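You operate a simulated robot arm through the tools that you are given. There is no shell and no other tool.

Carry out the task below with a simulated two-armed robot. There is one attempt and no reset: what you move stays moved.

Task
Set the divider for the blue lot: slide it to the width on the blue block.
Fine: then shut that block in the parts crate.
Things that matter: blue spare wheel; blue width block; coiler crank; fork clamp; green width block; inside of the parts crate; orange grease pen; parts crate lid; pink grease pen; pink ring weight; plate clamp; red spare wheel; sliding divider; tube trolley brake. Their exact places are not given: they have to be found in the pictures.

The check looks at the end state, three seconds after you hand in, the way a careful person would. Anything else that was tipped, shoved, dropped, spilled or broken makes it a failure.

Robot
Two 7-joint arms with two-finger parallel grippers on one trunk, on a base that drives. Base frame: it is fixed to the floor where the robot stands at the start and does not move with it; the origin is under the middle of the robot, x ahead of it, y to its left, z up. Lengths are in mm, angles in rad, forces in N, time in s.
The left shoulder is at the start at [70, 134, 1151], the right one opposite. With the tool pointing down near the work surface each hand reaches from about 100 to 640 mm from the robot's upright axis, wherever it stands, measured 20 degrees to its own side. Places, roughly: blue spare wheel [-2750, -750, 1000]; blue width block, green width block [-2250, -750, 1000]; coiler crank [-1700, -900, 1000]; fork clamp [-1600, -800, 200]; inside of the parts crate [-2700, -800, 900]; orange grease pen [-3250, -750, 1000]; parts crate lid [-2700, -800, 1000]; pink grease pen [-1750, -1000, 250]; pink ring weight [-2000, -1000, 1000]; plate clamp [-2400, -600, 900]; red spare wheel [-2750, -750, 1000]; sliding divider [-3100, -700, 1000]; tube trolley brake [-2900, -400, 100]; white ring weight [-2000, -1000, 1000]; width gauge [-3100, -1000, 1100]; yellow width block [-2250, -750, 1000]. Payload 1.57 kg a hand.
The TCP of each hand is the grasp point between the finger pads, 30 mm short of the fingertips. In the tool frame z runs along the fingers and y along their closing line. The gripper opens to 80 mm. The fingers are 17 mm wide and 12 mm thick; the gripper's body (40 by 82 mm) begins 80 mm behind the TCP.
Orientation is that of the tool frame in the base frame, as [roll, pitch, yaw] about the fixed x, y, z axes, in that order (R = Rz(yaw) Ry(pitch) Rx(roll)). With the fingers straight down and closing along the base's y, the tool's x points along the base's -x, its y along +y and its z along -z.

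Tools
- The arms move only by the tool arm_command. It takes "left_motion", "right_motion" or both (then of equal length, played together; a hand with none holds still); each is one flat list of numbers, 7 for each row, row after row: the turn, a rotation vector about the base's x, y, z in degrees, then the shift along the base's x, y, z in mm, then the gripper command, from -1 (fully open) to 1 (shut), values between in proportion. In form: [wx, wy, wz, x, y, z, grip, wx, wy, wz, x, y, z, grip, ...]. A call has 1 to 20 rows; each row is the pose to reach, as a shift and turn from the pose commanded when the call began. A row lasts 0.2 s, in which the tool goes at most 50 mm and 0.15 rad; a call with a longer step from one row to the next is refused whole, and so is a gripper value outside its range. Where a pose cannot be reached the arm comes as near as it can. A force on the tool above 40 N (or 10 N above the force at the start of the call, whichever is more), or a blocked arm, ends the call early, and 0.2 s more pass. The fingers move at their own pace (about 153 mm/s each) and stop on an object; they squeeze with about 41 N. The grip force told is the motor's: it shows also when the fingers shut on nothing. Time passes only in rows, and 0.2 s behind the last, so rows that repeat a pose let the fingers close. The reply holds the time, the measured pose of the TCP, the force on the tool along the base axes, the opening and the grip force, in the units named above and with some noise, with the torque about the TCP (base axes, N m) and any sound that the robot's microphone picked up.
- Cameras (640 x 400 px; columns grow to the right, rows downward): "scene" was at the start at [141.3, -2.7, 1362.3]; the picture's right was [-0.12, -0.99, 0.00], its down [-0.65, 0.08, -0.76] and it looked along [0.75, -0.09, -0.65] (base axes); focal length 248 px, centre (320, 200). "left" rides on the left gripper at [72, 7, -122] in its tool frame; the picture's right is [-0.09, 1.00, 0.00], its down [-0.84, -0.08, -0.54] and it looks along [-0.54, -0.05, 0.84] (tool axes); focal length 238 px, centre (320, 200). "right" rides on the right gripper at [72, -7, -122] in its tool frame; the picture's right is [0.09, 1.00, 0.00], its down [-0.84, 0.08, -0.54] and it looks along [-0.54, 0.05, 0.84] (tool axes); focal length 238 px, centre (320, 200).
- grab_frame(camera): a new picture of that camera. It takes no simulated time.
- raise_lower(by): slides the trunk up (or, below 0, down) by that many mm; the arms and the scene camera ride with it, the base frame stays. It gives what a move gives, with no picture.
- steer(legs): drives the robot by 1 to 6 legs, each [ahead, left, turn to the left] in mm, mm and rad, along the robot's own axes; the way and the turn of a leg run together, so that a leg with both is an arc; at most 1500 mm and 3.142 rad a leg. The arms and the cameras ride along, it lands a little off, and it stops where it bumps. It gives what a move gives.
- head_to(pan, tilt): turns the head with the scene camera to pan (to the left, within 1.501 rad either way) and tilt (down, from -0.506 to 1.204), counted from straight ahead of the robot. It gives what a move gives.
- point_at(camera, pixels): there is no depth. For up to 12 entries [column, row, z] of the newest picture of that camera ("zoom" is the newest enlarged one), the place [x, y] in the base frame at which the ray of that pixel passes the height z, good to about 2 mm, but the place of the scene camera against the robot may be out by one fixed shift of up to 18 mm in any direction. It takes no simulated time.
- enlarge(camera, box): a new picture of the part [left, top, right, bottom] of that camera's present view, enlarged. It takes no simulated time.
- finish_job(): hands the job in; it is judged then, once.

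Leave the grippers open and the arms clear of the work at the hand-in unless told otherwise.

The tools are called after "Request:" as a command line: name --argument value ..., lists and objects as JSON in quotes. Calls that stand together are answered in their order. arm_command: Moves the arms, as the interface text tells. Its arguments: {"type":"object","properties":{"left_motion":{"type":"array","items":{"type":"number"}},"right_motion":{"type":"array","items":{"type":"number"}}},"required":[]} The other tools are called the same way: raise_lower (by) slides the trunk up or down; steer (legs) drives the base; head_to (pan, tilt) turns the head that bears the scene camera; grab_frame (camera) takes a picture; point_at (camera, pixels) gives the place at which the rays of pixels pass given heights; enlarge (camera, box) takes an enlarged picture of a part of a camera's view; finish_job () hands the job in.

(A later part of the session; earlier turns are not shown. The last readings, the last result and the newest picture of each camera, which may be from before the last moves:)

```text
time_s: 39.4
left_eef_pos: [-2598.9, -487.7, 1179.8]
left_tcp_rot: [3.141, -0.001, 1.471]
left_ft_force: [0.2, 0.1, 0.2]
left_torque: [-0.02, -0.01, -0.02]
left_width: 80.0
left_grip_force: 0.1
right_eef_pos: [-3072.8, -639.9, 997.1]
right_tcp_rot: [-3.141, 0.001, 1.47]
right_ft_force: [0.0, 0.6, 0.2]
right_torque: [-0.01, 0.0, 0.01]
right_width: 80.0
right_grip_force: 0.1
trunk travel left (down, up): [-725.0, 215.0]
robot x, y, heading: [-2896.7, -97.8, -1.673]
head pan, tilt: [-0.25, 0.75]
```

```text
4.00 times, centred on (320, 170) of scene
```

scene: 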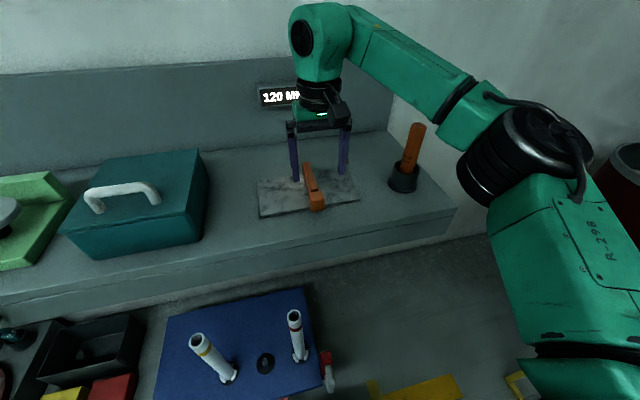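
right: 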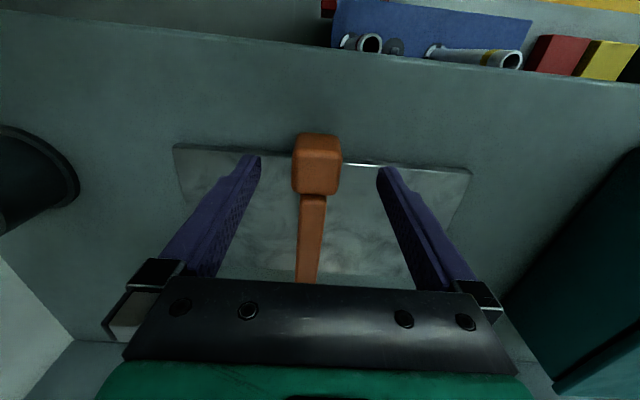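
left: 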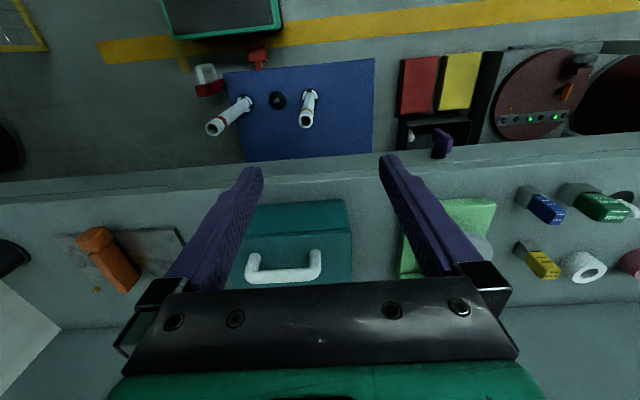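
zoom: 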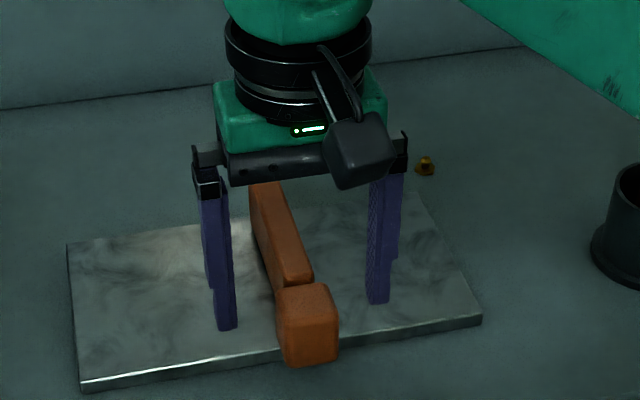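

The fingertips straddle the block at about its top height; the block's centre row (172) matches the tips' row. I descend 20 mm and close the fingers on it.

Request:
arm_command --right_motion '[0, 0, 0, -1, 0, -10, -1, 0, 0, 0, -1, 0, -20, -1, 0, 0, 0, -1, 0, -20, -1, 0, 0, 0, -1, 0, -20, 0, 0, 0, 0, -1, 0, -20, 0.5, 0, 0, 0, -1, 0, -20, 1, 0, 0, 0, -1, 0, -20, 1]'

Request:
grab_frame --camera "right"

Request:
enlarge --camera "scene" --box '[240, 70, 400, 220]'

```text
time_s: 41.0
left_eef_pos: [-2600.3, -487.9, 1180.7]
left_tcp_rot: [3.141, 0.0, 1.47]
left_ft_force: [-0.4, -0.2, 0.5]
left_torque: [-0.03, 0.01, 0.0]
left_width: 80.2
left_grip_force: 0.0
right_eef_pos: [-3074.1, -641.4, 977.3]
right_tcp_rot: [3.14, -0.001, 1.47]
right_ft_force: [-2.1, 1.5, -1.5]
right_torque: [-0.25, 0.12, -0.8]
right_width: 33.7
right_grip_force: 41.3
trunk travel left (down, up): [-725.0, 215.0]
robot x, y, heading: [-2900.6, -99.3, -1.672]
head pan, tilt: [-0.25, 0.75]
```

```text
taken
```

right: 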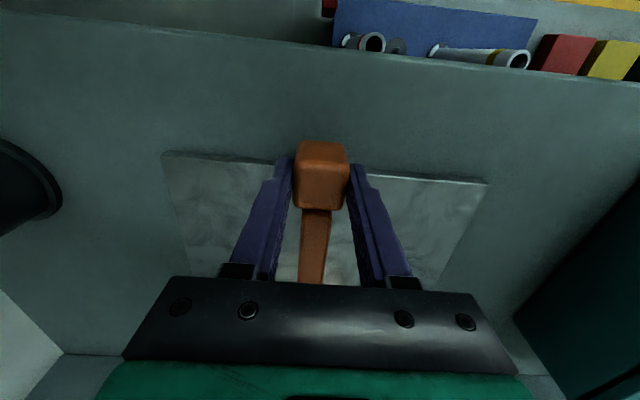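

```text
2.67 times, centred on (320, 145) of scene
```

zoom: 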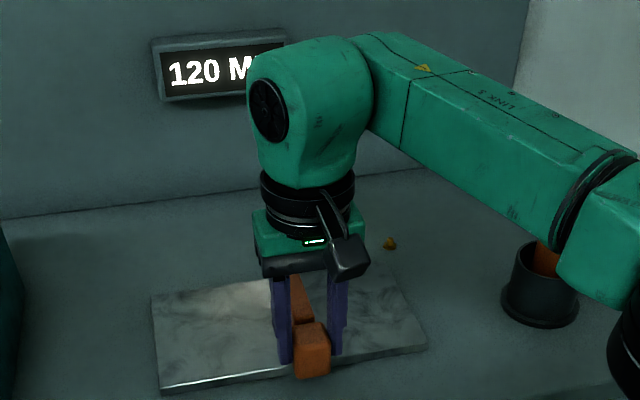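

Gripped (opening 33.7 mm). I measure the plate's front edge direction for the slide.

Request:
point_at --camera "right" --pixels '[[164, 154, 938], [487, 184, 938], [200, 157, 938], [460, 181, 938]]'

```text
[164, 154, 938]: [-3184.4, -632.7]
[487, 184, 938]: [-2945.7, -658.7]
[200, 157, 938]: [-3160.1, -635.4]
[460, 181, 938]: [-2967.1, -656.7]
```

The slide direction is (0.994,-0.109). I test by sliding 10 mm to the robot's left (+x) and reading the gauge.

Request:
arm_command --right_motion '[0, 0, 0, 5, -0.5, 0, 1, 0, 0, 0, 9.9, -1.1, 0, 1, 0, 0, 0, 9.9, -1.1, 0, 1]'

Request:
enlarge --camera "scene" --box '[240, 70, 400, 220]'

```text
time_s: 41.8
left_eef_pos: [-2600.3, -488.1, 1180.9]
left_tcp_rot: [-3.141, 0.0, 1.472]
left_ft_force: [-0.1, -0.4, -0.3]
left_torque: [0.02, 0.04, 0.02]
left_width: 79.8
left_grip_force: 0.0
right_eef_pos: [-3064.4, -642.8, 977.4]
right_tcp_rot: [3.141, -0.001, 1.474]
right_ft_force: [1.1, 3.5, -8.0]
right_torque: [-1.06, 0.2, -0.67]
right_width: 34.0
right_grip_force: 41.8
trunk travel left (down, up): [-725.0, 215.0]
robot x, y, heading: [-2901.3, -101.5, -1.668]
head pan, tilt: [-0.25, 0.75]
```

```text
2.67 times, centred on (320, 145) of scene
```

zoom: 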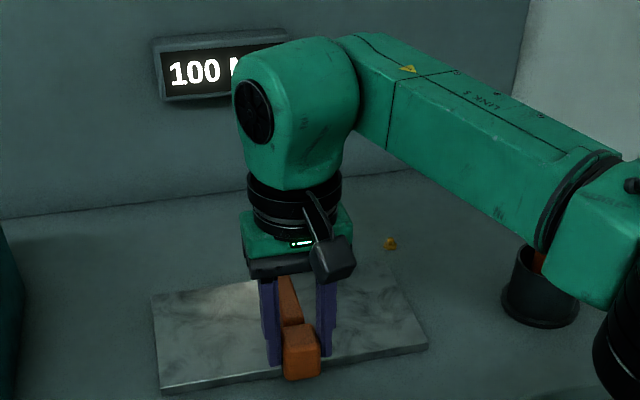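

The gauge fell from 120 to 100 for a 10 mm slide, so left lowers the reading — perhaps 2 per mm or in steps. I slide 5 mm more to learn the scale.

Request:
arm_command --right_motion '[0, 0, 0, 5, -0.55, 0, 1, 0, 0, 0, 5, -0.55, 0, 1]'

Request:
enlarge --camera "scene" --box '[240, 70, 400, 220]'

```text
time_s: 42.4
left_eef_pos: [-2600.3, -488.6, 1181.0]
left_tcp_rot: [3.141, -0.001, 1.471]
left_ft_force: [-0.3, -1.1, 0.6]
left_torque: [0.02, -0.01, -0.01]
left_width: 79.9
left_grip_force: 0.1
right_eef_pos: [-3062.2, -642.7, 977.8]
right_tcp_rot: [-3.142, 0.0, 1.471]
right_ft_force: [-1.1, 4.7, -4.7]
right_torque: [0.16, 0.37, -0.2]
right_width: 33.6
right_grip_force: 41.6
trunk travel left (down, up): [-725.0, 215.0]
robot x, y, heading: [-2900.3, -104.1, -1.668]
head pan, tilt: [-0.25, 0.75]
```

```text
2.67 times, centred on (320, 145) of scene
```

zoom: 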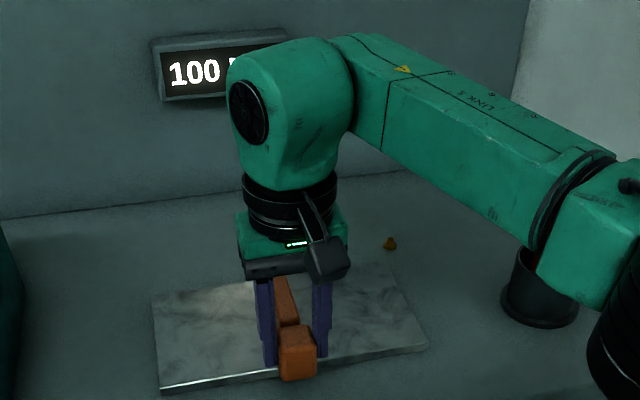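

Reading still 100 MM; the hand only moved about 2 of 5 mm, perhaps friction or a step. I hold still for a moment and read again.

Request:
arm_command --right_motion '[0, 0, 0, 0, 0, 0, 1, 0, 0, 0, 0, 0, 0, 1, 0, 0, 0, 0, 0, 0, 1]'

Request:
enlarge --camera "scene" --box '[240, 70, 400, 220]'

Request:
grab_frame --camera "right"

```text
time_s: 43.2
left_eef_pos: [-2600.4, -488.4, 1179.7]
left_tcp_rot: [3.14, 0.001, 1.472]
left_ft_force: [-1.4, -0.2, 0.2]
left_torque: [-0.03, 0.03, 0.0]
left_width: 79.9
left_grip_force: 0.0
right_eef_pos: [-3060.6, -642.8, 976.8]
right_tcp_rot: [3.141, 0.0, 1.471]
right_ft_force: [-0.1, 5.3, -5.3]
right_torque: [0.85, -0.05, -0.39]
right_width: 33.7
right_grip_force: 41.7
trunk travel left (down, up): [-725.0, 215.0]
robot x, y, heading: [-2897.8, -97.2, -1.667]
head pan, tilt: [-0.25, 0.75]
```

```text
2.67 times, centred on (320, 145) of scene
```

zoom: 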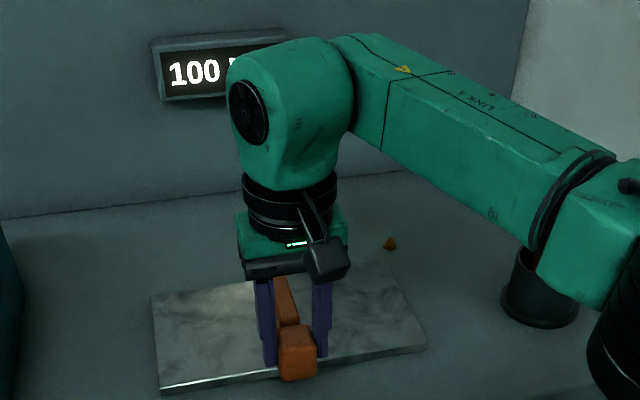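

```text
taken
```

right: 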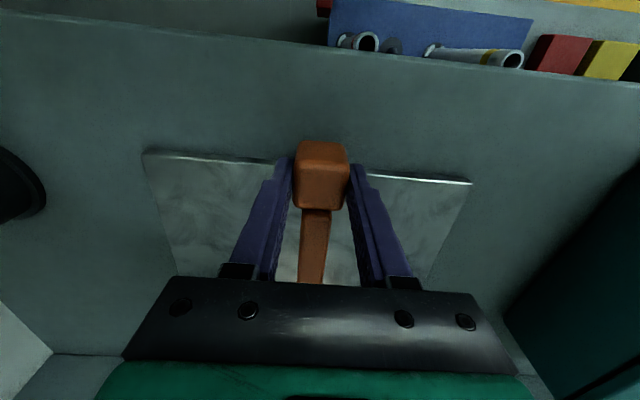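

The gauge appears to step coarsely. I slide another 10 mm and read.

Request:
arm_command --right_motion '[0, 0, 0, 5, -0.55, 0, 1, 0, 0, 0, 10, -1.1, 0, 1, 0, 0, 0, 10, -1.1, 0, 1, 0, 0, 0, 10, -1.1, 0, 1]'

Request:
enlarge --camera "scene" --box '[240, 70, 400, 220]'

```text
time_s: 44.2
left_eef_pos: [-2600.1, -487.2, 1179.7]
left_tcp_rot: [3.142, 0.0, 1.47]
left_ft_force: [0.3, -0.2, 0.4]
left_torque: [0.0, -0.02, -0.01]
left_width: 80.1
left_grip_force: 0.1
right_eef_pos: [-3050.2, -644.0, 976.9]
right_tcp_rot: [3.141, 0.001, 1.47]
right_ft_force: [1.5, 11.8, -18.6]
right_torque: [-0.58, 0.11, -0.61]
right_width: 33.7
right_grip_force: 40.9
trunk travel left (down, up): [-725.0, 215.0]
robot x, y, heading: [-2902.8, -98.0, -1.665]
head pan, tilt: [-0.25, 0.75]
```

```text
2.67 times, centred on (320, 145) of scene
```

zoom: 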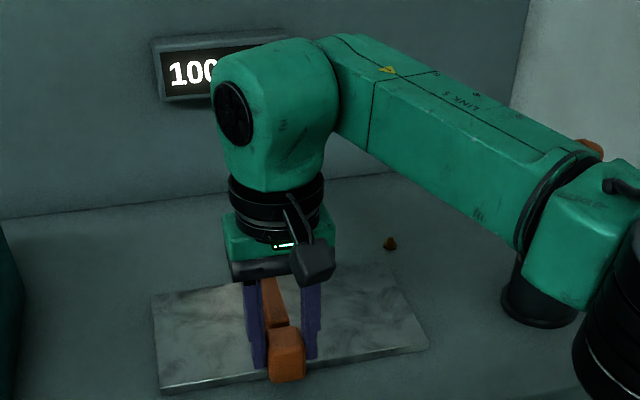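

Still 100 at about 24 mm of travel, so the gauge seems to round to 20 mm steps (true width about 96). Sideways forces are building (y 11.8, z -18.6), so I open the fingers slightly (to about 42 mm) to relieve them and then push with one finger instead.

Request:
arm_command --right_motion '[0, 0, 0, 0, 0, 0, -0.05, 0, 0, 0, 0, 0, 0, -0.05, 0, 0, 0, 0, 0, 0, -0.05]'

Request:
enlarge --camera "right" --box '[120, 120, 500, 300]'

Request:
enlarge --camera "scene" --box '[240, 70, 400, 220]'

```text
time_s: 45.0
left_eef_pos: [-2600.6, -488.0, 1180.3]
left_tcp_rot: [-3.141, 0.0, 1.47]
left_ft_force: [-0.2, -1.0, 0.2]
left_torque: [0.01, 0.02, 0.04]
left_width: 79.9
left_grip_force: 0.0
right_eef_pos: [-3050.6, -644.9, 977.5]
right_tcp_rot: [-3.141, 0.003, 1.471]
right_ft_force: [-0.3, -0.8, -0.1]
right_torque: [0.01, 0.02, -0.01]
right_width: 42.1
right_grip_force: 0.0
trunk travel left (down, up): [-725.0, 215.0]
robot x, y, heading: [-2901.2, -97.3, -1.669]
head pan, tilt: [-0.25, 0.75]
```

```text
1.68 times, centred on (310, 210) of right
```

zoom: 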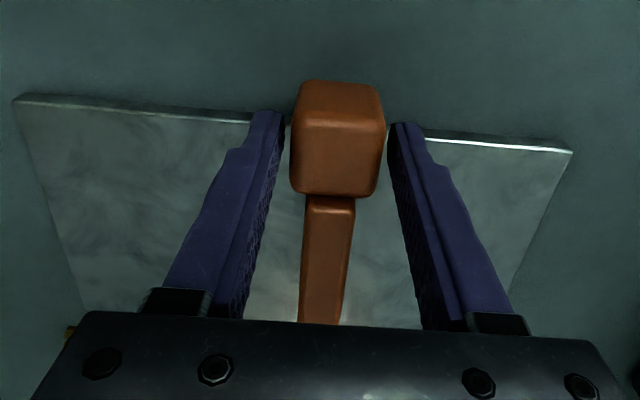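

```text
2.67 times, centred on (320, 145) of scene
```

zoom: 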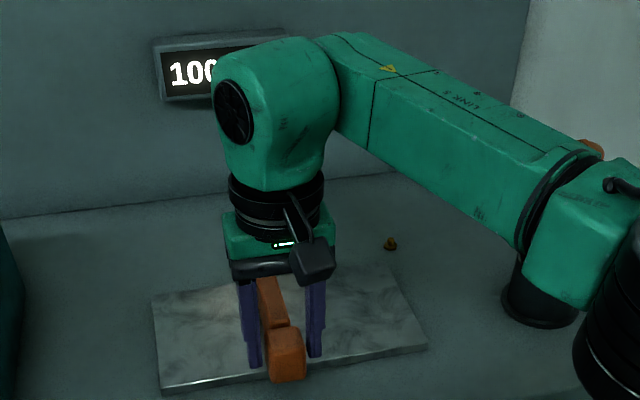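

Forces are gone and the divider stayed. Now I push in small steps along (0.994,-0.109): first about 9 mm (4 mm slack plus 5 mm), and read the gauge.

Request:
arm_command --right_motion '[0, 0, 0, 3, -0.3, 0, -0.05, 0, 0, 0, 6, -0.65, 0, -0.05, 0, 0, 0, 9, -1.0, 0, -0.05, 0, 0, 0, 9, -1.0, 0, -0.05]'

Request:
enlarge --camera "scene" --box '[240, 70, 400, 220]'

```text
time_s: 46.0
left_eef_pos: [-2599.7, -487.8, 1180.5]
left_tcp_rot: [3.142, 0.002, 1.471]
left_ft_force: [-0.2, -0.2, 0.3]
left_torque: [0.0, -0.03, 0.04]
left_width: 80.0
left_grip_force: 0.0
right_eef_pos: [-3041.4, -646.3, 979.4]
right_tcp_rot: [3.141, -0.001, 1.47]
right_ft_force: [-1.1, 0.9, -0.6]
right_torque: [0.0, 0.01, 0.01]
right_width: 43.4
right_grip_force: 0.9
trunk travel left (down, up): [-725.0, 215.0]
robot x, y, heading: [-2902.3, -95.7, -1.67]
head pan, tilt: [-0.25, 0.75]
```

```text
2.67 times, centred on (320, 145) of scene
```

zoom: 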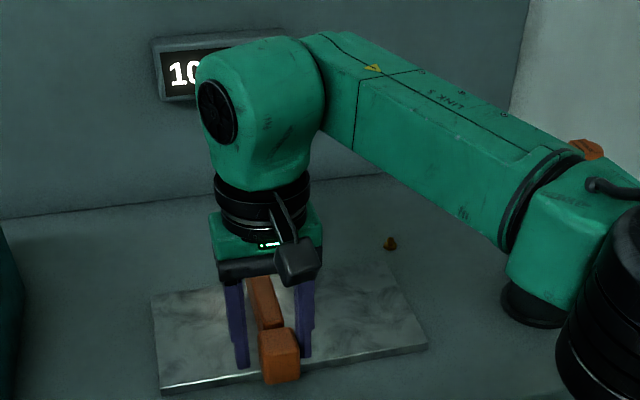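

The right wrist is starting to hide the display. I tilt the left hand up (about -46° about x) so its wrist camera can see the gauge from the side.

Request:
arm_command --left_motion '[-8, 0, 0, 0, 5, 5, -1, -16, 0, 0, 0, 10, 10, -1, -24, 0, 0, 0, 15, 15, -1, -32, 0, 0, 0, 20, 20, -1, -40, 0, 0, 0, 25, 25, -1, -46, 0, 0, 0, 30, 30, -1]'

Request:
grab_frame --camera "left"

```text
time_s: 47.4
left_eef_pos: [-2600.5, -462.4, 1205.1]
left_tcp_rot: [3.058, 0.696, 1.44]
left_ft_force: [-0.3, -0.1, 0.7]
left_torque: [0.02, -0.02, -0.01]
left_width: 79.9
left_grip_force: 0.0
left hand out of reach, approached as far as the arm can: row 6
right_eef_pos: [-3041.8, -645.8, 979.4]
right_tcp_rot: [3.141, -0.001, 1.471]
right_ft_force: [-1.6, 0.3, -0.2]
right_torque: [-0.01, 0.04, -0.02]
right_width: 43.1
right_grip_force: 0.4
trunk travel left (down, up): [-725.0, 215.0]
robot x, y, heading: [-2899.8, -99.1, -1.667]
head pan, tilt: [-0.25, 0.75]
```

```text
taken
```

left: 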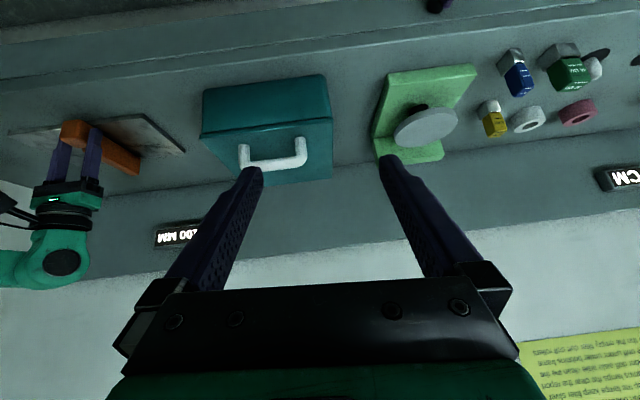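

The display shows upside down at (175,237) but a finger partly covers it. I close the left gripper to clear the view.

Request:
arm_command --left_motion '[0, 0, 0, 0, 0, 0, 0, 0, 0, 0, 0, 0, 0, 0.7, 0, 0, 0, 0, 0, 0, 0.7]'

Request:
enlarge --camera "left" --box '[100, 190, 260, 290]'

```text
time_s: 48.2
left_eef_pos: [-2602.1, -462.4, 1206.3]
left_tcp_rot: [3.058, 0.694, 1.439]
left_ft_force: [1.2, 1.0, 0.4]
left_torque: [0.01, 0.03, 0.02]
left_width: 11.9
left_grip_force: 0.1
right_eef_pos: [-3041.5, -646.5, 978.9]
right_tcp_rot: [-3.141, -0.001, 1.472]
right_ft_force: [-2.5, -0.6, 1.2]
right_torque: [-0.02, 0.06, 0.0]
right_width: 43.4
right_grip_force: 0.9
trunk travel left (down, up): [-725.0, 215.0]
robot x, y, heading: [-2901.8, -97.4, -1.671]
head pan, tilt: [-0.25, 0.75]
```

```text
4.00 times, centred on (180, 240) of left
```

zoom: 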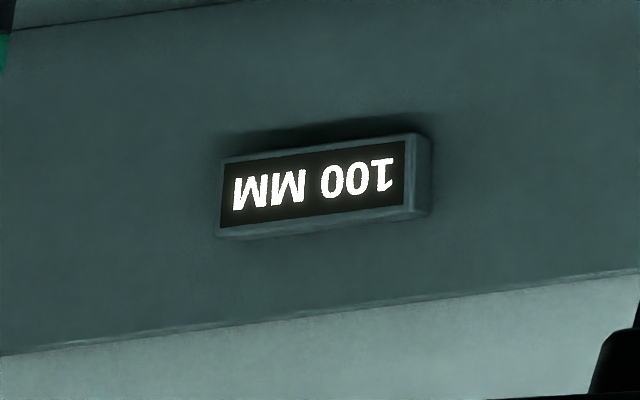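

Clear reading: 100 MM at about 28 mm of travel. I keep pushing in 2–3 mm steps and read with the left camera to find where it changes.

Request:
arm_command --right_motion '[0, 0, 0, 2.5, -0.27, -1, -0.05, 0, 0, 0, 2.5, -0.27, -1, -0.05]'

Request:
enlarge --camera "left" --box '[100, 190, 260, 290]'

```text
time_s: 48.8
left_eef_pos: [-2601.6, -462.2, 1205.8]
left_tcp_rot: [3.058, 0.696, 1.441]
left_ft_force: [-1.0, 0.0, 0.5]
left_torque: [-0.02, -0.01, -0.04]
left_width: 11.9
left_grip_force: 0.1
right_eef_pos: [-3037.8, -646.4, 978.2]
right_tcp_rot: [-3.141, -0.001, 1.471]
right_ft_force: [-2.8, -0.9, 0.4]
right_torque: [0.0, 0.09, -0.05]
right_width: 44.3
right_grip_force: 1.0
trunk travel left (down, up): [-725.0, 215.0]
robot x, y, heading: [-2901.4, -101.4, -1.67]
head pan, tilt: [-0.25, 0.75]
```

```text
4.00 times, centred on (180, 240) of left
```

zoom: 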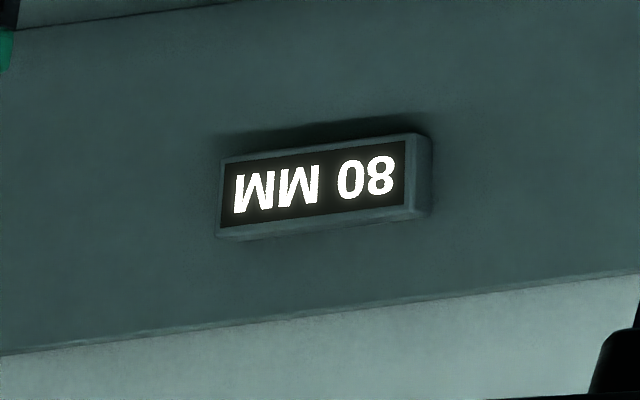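

It changed to 80 MM with the block's centre at about x = -3044.5±1.5. Steps of 20 mm of travel are plausible. I push 16 mm further and read again, to confirm the band width.

Request:
arm_command --right_motion '[0, 0, 0, 5, -0.55, 0, -0.05, 0, 0, 0, 10, -1.1, 0, -0.05, 0, 0, 0, 16, -1.75, 0, -0.05, 0, 0, 0, 16, -1.75, 0, -0.05]'

Request:
enlarge --camera "left" --box '[0, 90, 260, 290]'

```text
time_s: 49.8
left_eef_pos: [-2600.8, -462.9, 1206.8]
left_tcp_rot: [3.058, 0.696, 1.441]
left_ft_force: [-0.3, -0.3, 0.3]
left_torque: [-0.02, -0.01, 0.04]
left_width: 12.1
left_grip_force: 0.1
right_eef_pos: [-3021.9, -647.8, 978.2]
right_tcp_rot: [-3.141, 0.002, 1.471]
right_ft_force: [-1.3, -0.8, 0.0]
right_torque: [0.02, 0.01, 0.01]
right_width: 43.2
right_grip_force: 0.6
trunk travel left (down, up): [-725.0, 215.0]
robot x, y, heading: [-2899.5, -101.2, -1.675]
head pan, tilt: [-0.25, 0.75]
```

```text
2.00 times, centred on (130, 190) of left
```

zoom: 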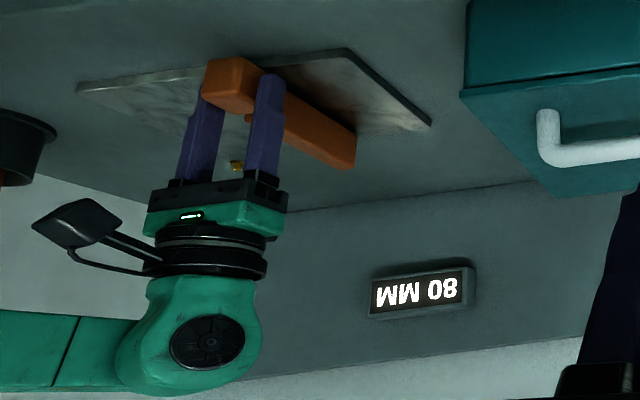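

Still 80 at block centre ≈ -3026.6. Another 3 mm.

Request:
arm_command --right_motion '[0, 0, 0, 3, -0.33, 0, -0.05, 0, 0, 0, 3, -0.33, 0, -0.05]'

Request:
enlarge --camera "left" --box '[100, 190, 260, 290]'

```text
time_s: 50.4
left_eef_pos: [-2600.9, -463.9, 1204.1]
left_tcp_rot: [3.058, 0.694, 1.442]
left_ft_force: [-0.4, 0.5, -0.2]
left_torque: [0.0, -0.02, 0.02]
left_width: 12.2
left_grip_force: 0.1
right_eef_pos: [-3021.1, -648.2, 978.5]
right_tcp_rot: [3.141, -0.001, 1.471]
right_ft_force: [-2.3, 0.1, 0.5]
right_torque: [0.0, 0.04, 0.03]
right_width: 43.7
right_grip_force: 0.8
trunk travel left (down, up): [-725.0, 215.0]
robot x, y, heading: [-2900.1, -103.1, -1.671]
head pan, tilt: [-0.25, 0.75]
```

```text
4.00 times, centred on (180, 240) of left
```

zoom: 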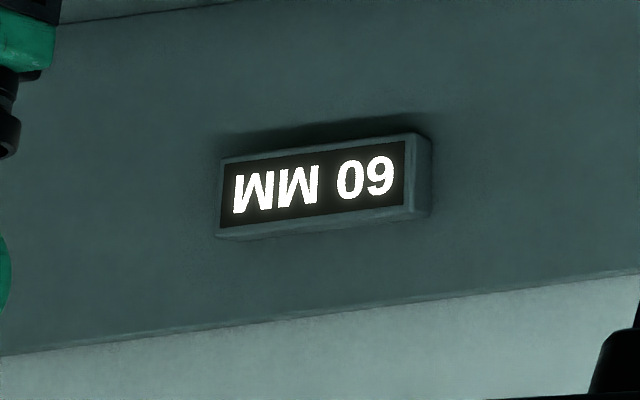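

60 MM now, with the change at about x ≈ -3026, so 20 mm bands at 1:1. The 20 band should run from about -2986 to -2966, its centre about -2976. I push 33 mm more, then fine-step.

Request:
arm_command --right_motion '[0, 0, 0, 6, -0.65, 0, -0.05, 0, 0, 0, 12, -1.3, 0, -0.05, 0, 0, 0, 18, -2, 0, -0.05, 0, 0, 0, 24, -2.6, 0, -0.05, 0, 0, 0, 29, -3.2, 0, -0.05, 0, 0, 0, 33, -3.6, 0, -0.05, 0, 0, 0, 33, -3.6, 0, -0.05]'

Request:
enlarge --camera "left" --box '[0, 90, 260, 290]'

```text
time_s: 52.0
left_eef_pos: [-2600.2, -462.3, 1206.3]
left_tcp_rot: [3.058, 0.693, 1.443]
left_ft_force: [0.7, -0.3, -0.1]
left_torque: [0.04, 0.0, -0.01]
left_width: 12.2
left_grip_force: 0.0
right_eef_pos: [-2987.2, -653.4, 976.9]
right_tcp_rot: [-3.141, 0.001, 1.472]
right_ft_force: [-2.3, 1.1, 1.1]
right_torque: [0.03, 0.08, -0.01]
right_width: 43.4
right_grip_force: 0.8
trunk travel left (down, up): [-725.0, 215.0]
robot x, y, heading: [-2900.9, -98.3, -1.67]
head pan, tilt: [-0.25, 0.75]
```

```text
2.00 times, centred on (130, 190) of left
```

zoom: 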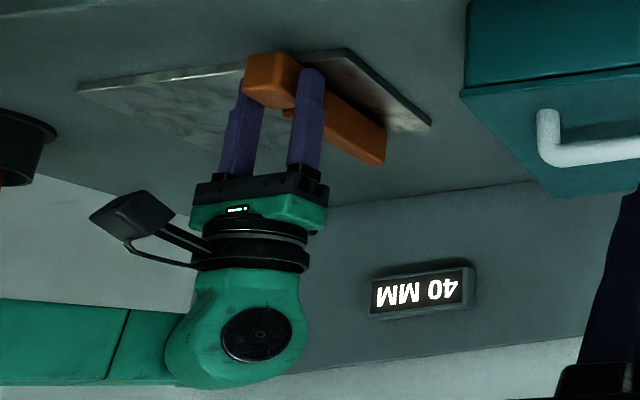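

40 MM at block centre ≈ -2992. I push 5 mm and read.

Request:
arm_command --right_motion '[0, 0, 0, 5, -0.55, 0, -0.05, 0, 0, 0, 5, -0.55, 0, -0.05, 0, 0, 0, 5, -0.55, 0, -0.05]'

Request:
enlarge --camera "left" --box '[100, 190, 260, 290]'

```text
time_s: 52.8
left_eef_pos: [-2601.0, -462.5, 1206.5]
left_tcp_rot: [3.057, 0.695, 1.442]
left_ft_force: [-0.3, -0.2, -0.4]
left_torque: [-0.01, 0.0, -0.02]
left_width: 12.1
left_grip_force: 0.1
right_eef_pos: [-2982.1, -652.8, 977.2]
right_tcp_rot: [-3.141, 0.0, 1.47]
right_ft_force: [-1.3, -0.5, 0.4]
right_torque: [-0.01, 0.06, -0.02]
right_width: 43.1
right_grip_force: 1.0
trunk travel left (down, up): [-725.0, 215.0]
robot x, y, heading: [-2898.7, -98.9, -1.672]
head pan, tilt: [-0.25, 0.75]
```

```text
4.00 times, centred on (180, 240) of left
```

zoom: 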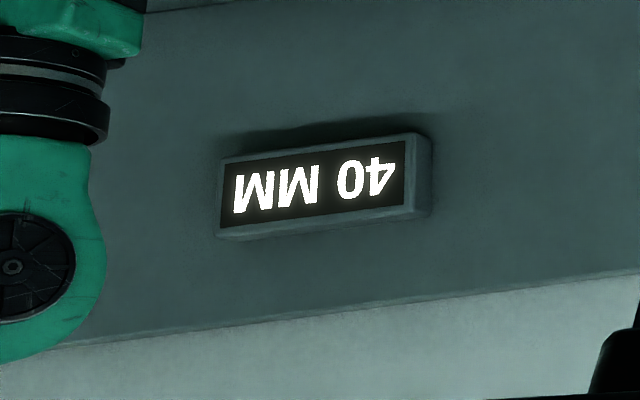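

Still 40 at ≈ -2986.8, as expected. 2 mm more.

Request:
arm_command --right_motion '[0, 0, 0, 2, -0.22, 0, -0.05, 0, 0, 0, 2, -0.22, 0, -0.05]'

Request:
enlarge --camera "left" --box '[100, 190, 260, 290]'

```text
time_s: 53.4
left_eef_pos: [-2601.0, -462.5, 1206.3]
left_tcp_rot: [3.059, 0.695, 1.442]
left_ft_force: [1.1, 0.4, 0.6]
left_torque: [-0.01, 0.0, 0.0]
left_width: 12.2
left_grip_force: 0.0
right_eef_pos: [-2980.8, -651.4, 977.3]
right_tcp_rot: [3.139, 0.001, 1.471]
right_ft_force: [-1.7, -0.1, 0.4]
right_torque: [-0.02, 0.06, -0.03]
right_width: 44.3
right_grip_force: 1.1
trunk travel left (down, up): [-725.0, 215.0]
robot x, y, heading: [-2900.2, -100.4, -1.67]
head pan, tilt: [-0.25, 0.75]
```

```text
4.00 times, centred on (180, 240) of left
```

zoom: 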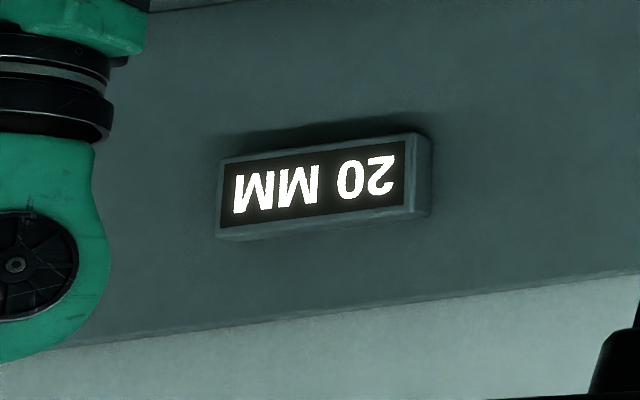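

It switched to 20 MM right at the predicted point (≈ -2986.2). I push 10 mm further to sit mid-band at about -2976.

Request:
arm_command --right_motion '[0, 0, 0, 5, -0.55, 0, -0.05, 0, 0, 0, 9.8, -1.07, 0, -0.05, 0, 0, 0, 9.8, -1.07, 0, -0.05, 0, 0, 0, 9.8, -1.07, 0, -0.05]'

Request:
enlarge --camera "left" --box '[0, 90, 260, 290]'

Request:
grab_frame --camera "right"

```text
time_s: 54.4
left_eef_pos: [-2600.6, -463.0, 1205.3]
left_tcp_rot: [3.059, 0.694, 1.442]
left_ft_force: [-0.1, 0.3, -0.4]
left_torque: [-0.02, 0.03, 0.0]
left_width: 12.0
left_grip_force: 0.1
right_eef_pos: [-2969.6, -654.0, 977.7]
right_tcp_rot: [3.141, 0.003, 1.471]
right_ft_force: [1.0, 0.1, 0.2]
right_torque: [-0.02, 0.0, 0.03]
right_width: 42.4
right_grip_force: 0.2
trunk travel left (down, up): [-725.0, 215.0]
robot x, y, heading: [-2899.9, -96.3, -1.67]
head pan, tilt: [-0.25, 0.75]
```

```text
2.00 times, centred on (130, 190) of left
```

zoom: 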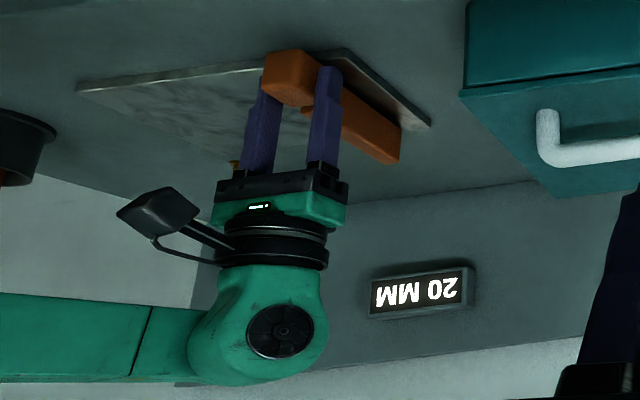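

```text
taken
```

right: 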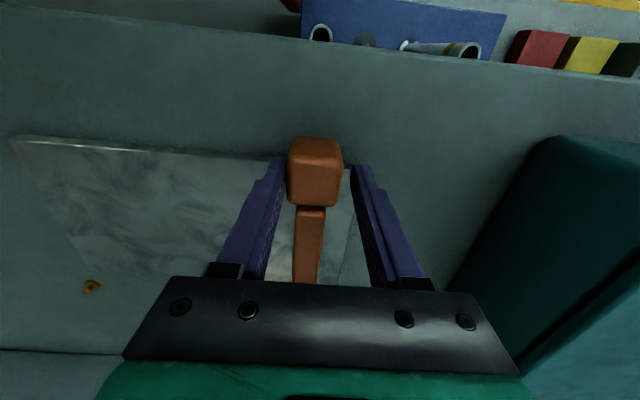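

Reads 20 MM. I hold still for a moment to get a steadier pose and enlarge the right view to check the remaining plate strip beside the bar.

Request:
arm_command --right_motion '[0, 0, 0, 0, 0, 0, -0.05, 0, 0, 0, 0, 0, 0, -0.05]'

Request:
enlarge --camera "right" --box '[240, 120, 420, 290]'

```text
time_s: 55.0
left_eef_pos: [-2599.7, -463.1, 1205.2]
left_tcp_rot: [3.059, 0.694, 1.442]
left_ft_force: [0.5, -0.2, 0.2]
left_torque: [0.01, -0.01, 0.05]
left_width: 11.8
left_grip_force: 0.1
right_eef_pos: [-2969.9, -656.1, 977.1]
right_tcp_rot: [-3.14, 0.0, 1.471]
right_ft_force: [-0.8, 0.0, -0.8]
right_torque: [0.02, 0.01, -0.01]
right_width: 41.6
right_grip_force: 0.0
trunk travel left (down, up): [-725.0, 215.0]
robot x, y, heading: [-2899.7, -98.5, -1.668]
head pan, tilt: [-0.25, 0.75]
```

```text
2.35 times, centred on (330, 205) of right
```

zoom: 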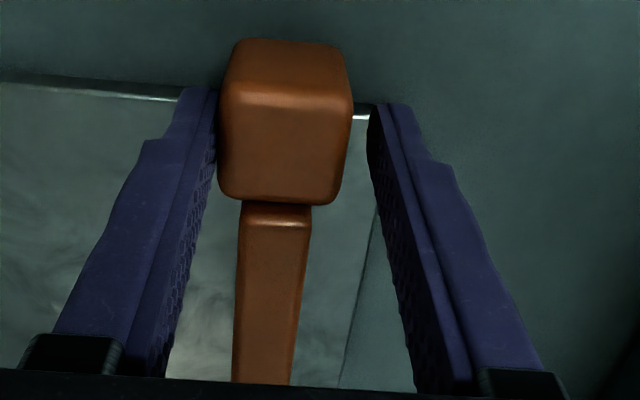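

Request:
point_at --camera "zoom" --pixels '[[376, 215, 937], [345, 370, 937], [311, 215, 960], [311, 215, 965], [297, 360, 960], [297, 360, 965], [240, 215, 960], [235, 360, 960], [220, 110, 967], [352, 112, 967]]'

```text
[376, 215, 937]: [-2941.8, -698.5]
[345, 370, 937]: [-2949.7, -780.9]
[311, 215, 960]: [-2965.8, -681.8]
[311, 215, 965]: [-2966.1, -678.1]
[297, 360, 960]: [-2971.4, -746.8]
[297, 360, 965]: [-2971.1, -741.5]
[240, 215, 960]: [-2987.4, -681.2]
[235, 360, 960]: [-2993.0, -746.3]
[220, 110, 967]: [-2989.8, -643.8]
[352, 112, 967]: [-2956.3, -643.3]
```

By the pose readings the block centre is at about -2974, about 1.5 mm past mid-band. I shift the hand by -5.5 mm and close snugly to centre the block at about -2975.4, then read the gauge.

Request:
arm_command --right_motion '[0, 0, 0, -3, 0.8, 0, -0.05, 0, 0, 0, -5.5, 1.6, 0, -0.05, 0, 0, 0, -5.5, 1.6, 0, -0.05, 0, 0, 0, -5.5, 1.6, 0, 0.15, 0, 0, 0, -5.5, 1.6, 0, 0.3, 0, 0, 0, -5.5, 1.6, 0, 0.3]'

Request:
enlarge --camera "left" --box '[0, 90, 260, 290]'

```text
time_s: 56.4
left_eef_pos: [-2599.1, -462.8, 1205.7]
left_tcp_rot: [3.059, 0.695, 1.442]
left_ft_force: [-0.9, 0.1, 0.7]
left_torque: [0.01, -0.02, 0.01]
left_width: 12.0
left_grip_force: 0.0
right_eef_pos: [-2975.7, -650.9, 977.8]
right_tcp_rot: [3.141, 0.001, 1.472]
right_ft_force: [2.9, -0.2, -0.9]
right_torque: [-0.02, -0.13, -0.21]
right_width: 33.8
right_grip_force: 41.7
trunk travel left (down, up): [-725.0, 215.0]
robot x, y, heading: [-2899.0, -100.0, -1.671]
head pan, tilt: [-0.25, 0.75]
```

```text
2.00 times, centred on (130, 190) of left
```

zoom: 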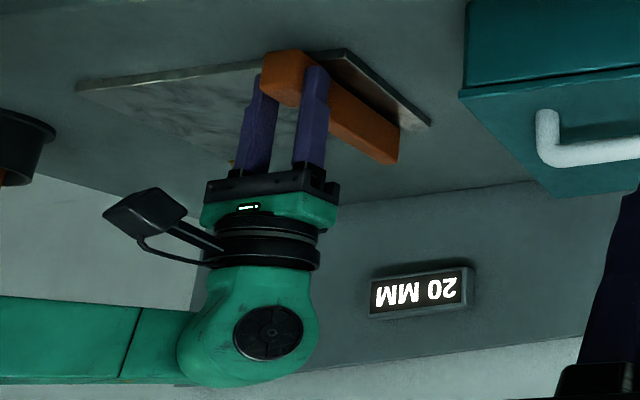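

The block is centred at x ≈ -2975.7 and the gauge reads 20 MM. I open the fingers, and lift the right hand straight up 150 mm.

Request:
arm_command --right_motion '[0, 0, 0, 0, 0, 0, 0, 0, 0, 0, 0, 0, 0, -0.5, 0, 0, 0, 0, 0, 0, -0.5, 0, 0, 0, 0, 0, 40, -0.5, 0, 0, 0, 0, 0, 80, -0.5, 0, 0, 0, 0, 10, 120, -1, 0, 0, 0, 0, 20, 160, -1]'

Request:
enlarge --camera "left" --box '[0, 90, 260, 290]'

Request:
grab_frame --camera "right"

```text
time_s: 58.0
left_eef_pos: [-2600.5, -460.9, 1205.6]
left_tcp_rot: [3.058, 0.696, 1.443]
left_ft_force: [0.2, 0.6, 0.4]
left_torque: [0.03, 0.03, -0.01]
left_width: 11.9
left_grip_force: 0.2
right_eef_pos: [-2976.9, -628.7, 1136.6]
right_tcp_rot: [3.139, 0.003, 1.47]
right_ft_force: [-0.5, 0.9, 0.6]
right_torque: [-0.03, 0.01, -0.01]
right_width: 80.0
right_grip_force: 0.1
trunk travel left (down, up): [-725.0, 215.0]
robot x, y, heading: [-2901.5, -100.7, -1.671]
head pan, tilt: [-0.25, 0.75]
```

```text
2.00 times, centred on (130, 190) of left
```

zoom: 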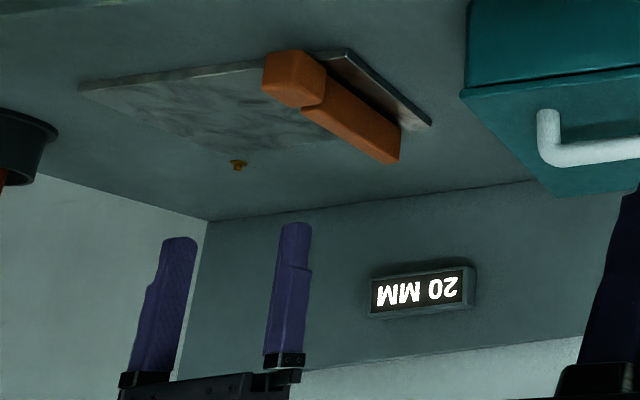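

```text
taken
```

right: 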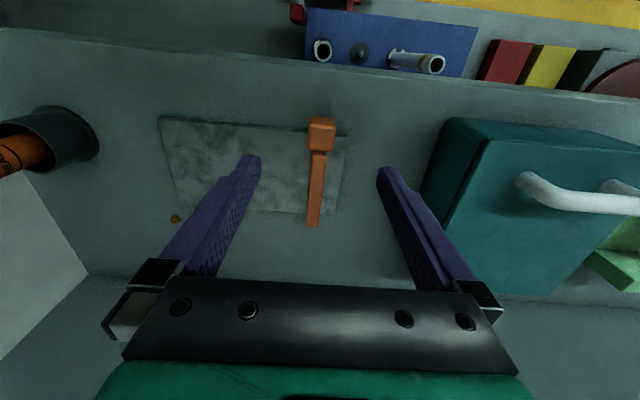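

Divider done: gauge 20 MM with the hand clear. To double check the geometry, I enlarge the right view around the divider and plate end.

Request:
enlarge --camera "right" --box '[280, 105, 370, 240]'

Request:
enlarge --camera "right" --box '[140, 100, 250, 220]'

```text
2.96 times, centred on (325, 172) of right
```

zoom: 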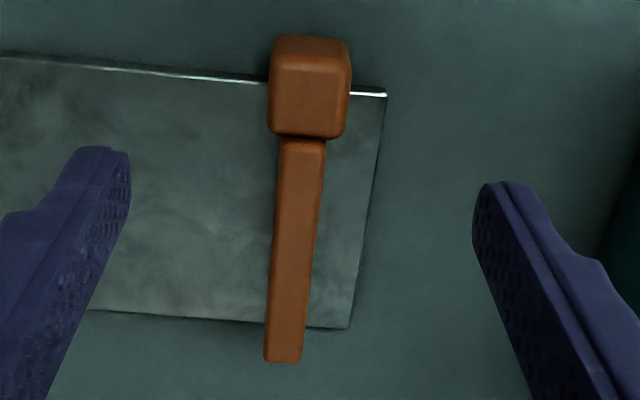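

```text
3.33 times, centred on (195, 160) of right
```

zoom: 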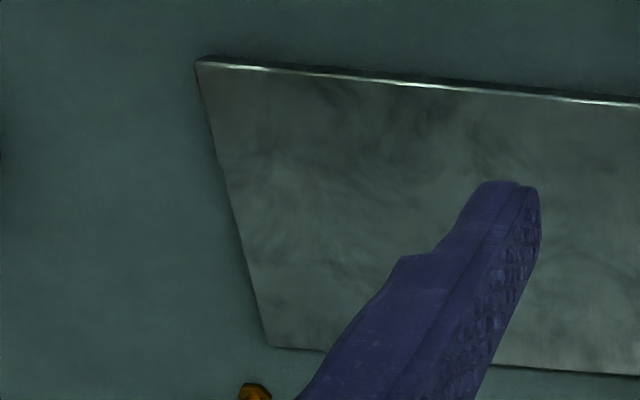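

Request:
point_at --camera "right" --pixels '[[347.3, 136.5, 937], [335.1, 215.2, 937], [158.4, 118.6, 937], [179.4, 203.5, 937], [326.7, 153.4, 960], [318.9, 224.4, 960], [312.2, 153.4, 960], [305.7, 224.4, 960], [347.3, 136.5, 930], [158.4, 118.6, 930], [326.7, 153.4, 965], [312.2, 153.4, 965]]'

```text
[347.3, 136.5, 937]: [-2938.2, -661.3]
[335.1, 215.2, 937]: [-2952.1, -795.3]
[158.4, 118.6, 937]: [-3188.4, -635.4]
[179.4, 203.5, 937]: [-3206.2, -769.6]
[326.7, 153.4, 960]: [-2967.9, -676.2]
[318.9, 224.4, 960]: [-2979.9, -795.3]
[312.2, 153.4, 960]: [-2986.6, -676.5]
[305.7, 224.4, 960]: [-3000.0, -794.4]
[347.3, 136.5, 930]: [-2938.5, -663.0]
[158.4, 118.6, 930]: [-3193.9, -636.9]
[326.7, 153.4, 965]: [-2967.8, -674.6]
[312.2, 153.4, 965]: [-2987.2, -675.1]
```

The divider is fine. Next the crate. I first bring the left hand back to pointing down (turn +40° about x) and pull the right hand back and up so that nothing is near the crate while driving.

Request:
arm_command --left_motion '[8, 0, 0, 0, 5, 0, 0.7, 16, 0, 0, 0, 10, 0, 0, 24, 0, 0, 0, 15, 0, -0.5, 32, 0, 0, 0, 20, 0, -1, 40, 0, 0, 0, 25, 0, -1, 40, 0, 0, 0, 25, 0, -1]' --right_motion '[0, 0, 0, 0, 20, 20, -1, 0, 0, 0, 0, 50, 40, -1, 0, 0, 0, 0, 85, 60, -1, 0, 0, 0, 0, 120, 70, -1, 0, 0, 0, 0, 160, 80, -1, 0, 0, 0, 0, 200, 80, -1]'

Request:
grab_frame --camera "right"

Request:
grab_frame --camera "left"

Request:
head_to --pan 0.2 --tilt 0.75

Request:
grab_frame --camera "scene"

```text
time_s: 59.4
left_eef_pos: [-2597.7, -442.2, 1203.5]
left_tcp_rot: [-3.137, -0.006, 1.471]
left_ft_force: [0.6, 0.4, -0.3]
left_torque: [0.05, 0.04, 0.05]
left_width: 80.0
left_grip_force: 0.0
left hand out of reach, approached as far as the arm can: row 2, 3
right_eef_pos: [-2972.0, -437.9, 1219.4]
right_tcp_rot: [-3.138, -0.003, 1.472]
right_ft_force: [1.0, 0.4, 0.4]
right_torque: [0.02, 0.02, 0.0]
right_width: 80.1
right_grip_force: 0.1
trunk travel left (down, up): [-725.0, 215.0]
robot x, y, heading: [-2899.1, -102.0, -1.666]
head pan, tilt: [-0.25, 0.75]
```

```text
taken
```

right: 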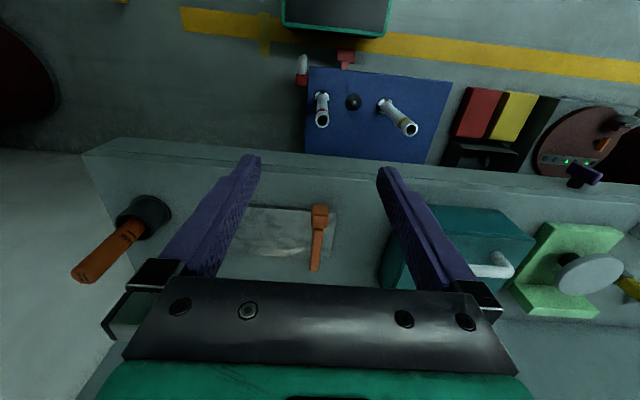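

```text
taken
```

left: 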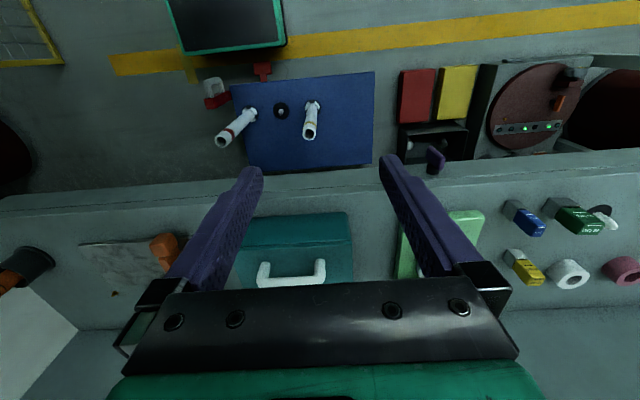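

```text
time_s: 60.3
left_eef_pos: [-2600.6, -437.2, 1205.8]
left_tcp_rot: [3.141, 0.002, 1.47]
left_ft_force: [0.0, -0.2, -0.7]
left_torque: [-0.01, -0.03, 0.0]
left_width: 80.2
left_grip_force: 0.0
right_eef_pos: [-2974.9, -434.0, 1220.4]
right_tcp_rot: [-3.141, 0.001, 1.472]
right_ft_force: [0.0, 0.2, 0.0]
right_torque: [0.0, -0.02, 0.01]
right_width: 80.2
right_grip_force: 0.0
trunk travel left (down, up): [-725.0, 215.0]
robot x, y, heading: [-2898.4, -101.0, -1.675]
head pan, tilt: [0.201, 0.75]
```

```text
taken
```

scene: 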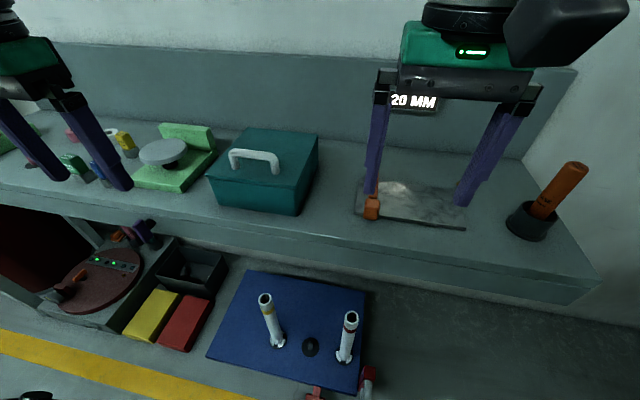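

The gauge still reads 20 MM. Now I drive left 340 mm along the bench (base front passes the pedal with about 45 mm clearance).

Request:
steer --legs '[[0, 340, 0]]'

Request:
grab_frame --camera "right"

Request:
grab_frame --camera "left"

```text
time_s: 62.5
left_eef_pos: [-2258.7, -474.2, 1207.0]
left_tcp_rot: [3.141, 0.001, 1.464]
left_ft_force: [0.5, -0.1, -0.4]
left_torque: [-0.01, 0.03, 0.01]
left_width: 80.2
left_grip_force: 0.1
right_eef_pos: [-2632.8, -468.7, 1220.6]
right_tcp_rot: [3.138, 0.0, 1.464]
right_ft_force: [0.1, 0.1, 0.6]
right_torque: [0.0, -0.03, -0.03]
right_width: 80.0
right_grip_force: 0.0
trunk travel left (down, up): [-725.0, 215.0]
robot x, y, heading: [-2554.6, -137.9, -1.676]
head pan, tilt: [0.201, 0.75]
```

```text
taken
```

right: 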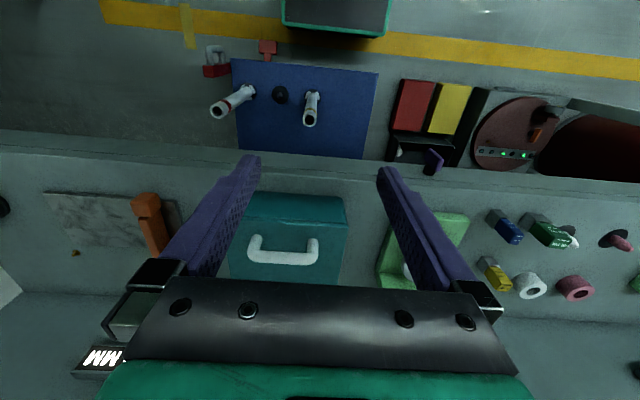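

```text
taken
```

left: 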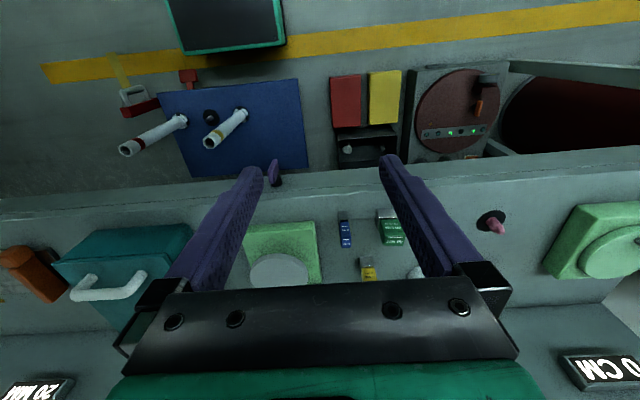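

Both wrist cameras see the crate and blocks now. I triangulate the handle (right (283,255) / left (108,290)), the blue block, and the crate corners.

Request:
enlarge --camera "right" --box '[220, 180, 370, 290]'

Request:
enlarge --camera "left" --box '[40, 210, 220, 340]'

Request:
enlarge --camera "left" --box '[300, 190, 440, 290]'

Request:
enlarge --camera "right" --box '[460, 190, 640, 310]'

```text
3.64 times, centred on (295, 235) of right
```

zoom: 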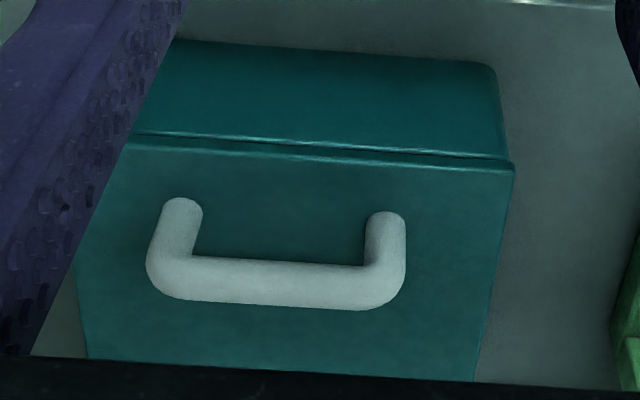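

```text
3.08 times, centred on (130, 275) of left
```

zoom: 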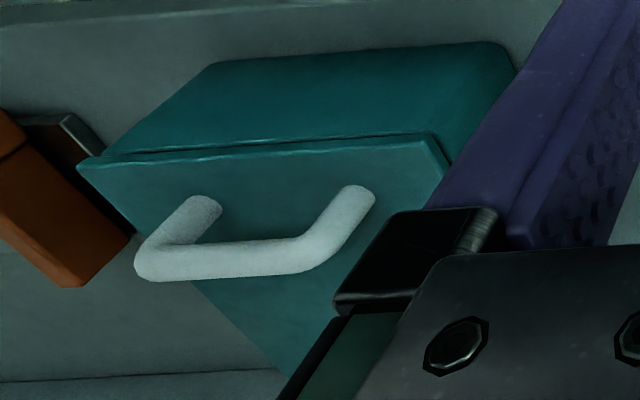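

```text
4.00 times, centred on (370, 240) of left
```

zoom: 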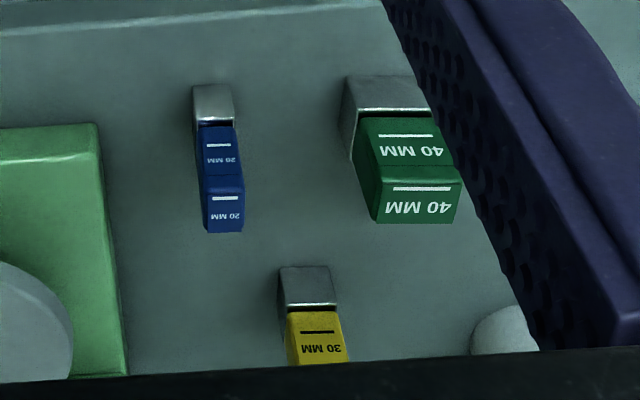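

```text
3.33 times, centred on (550, 250) of right
```

zoom: 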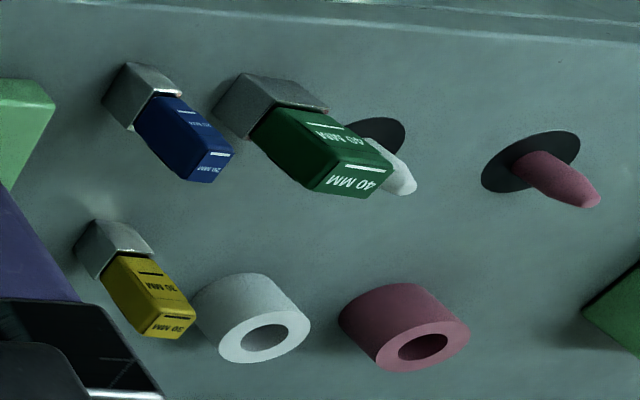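

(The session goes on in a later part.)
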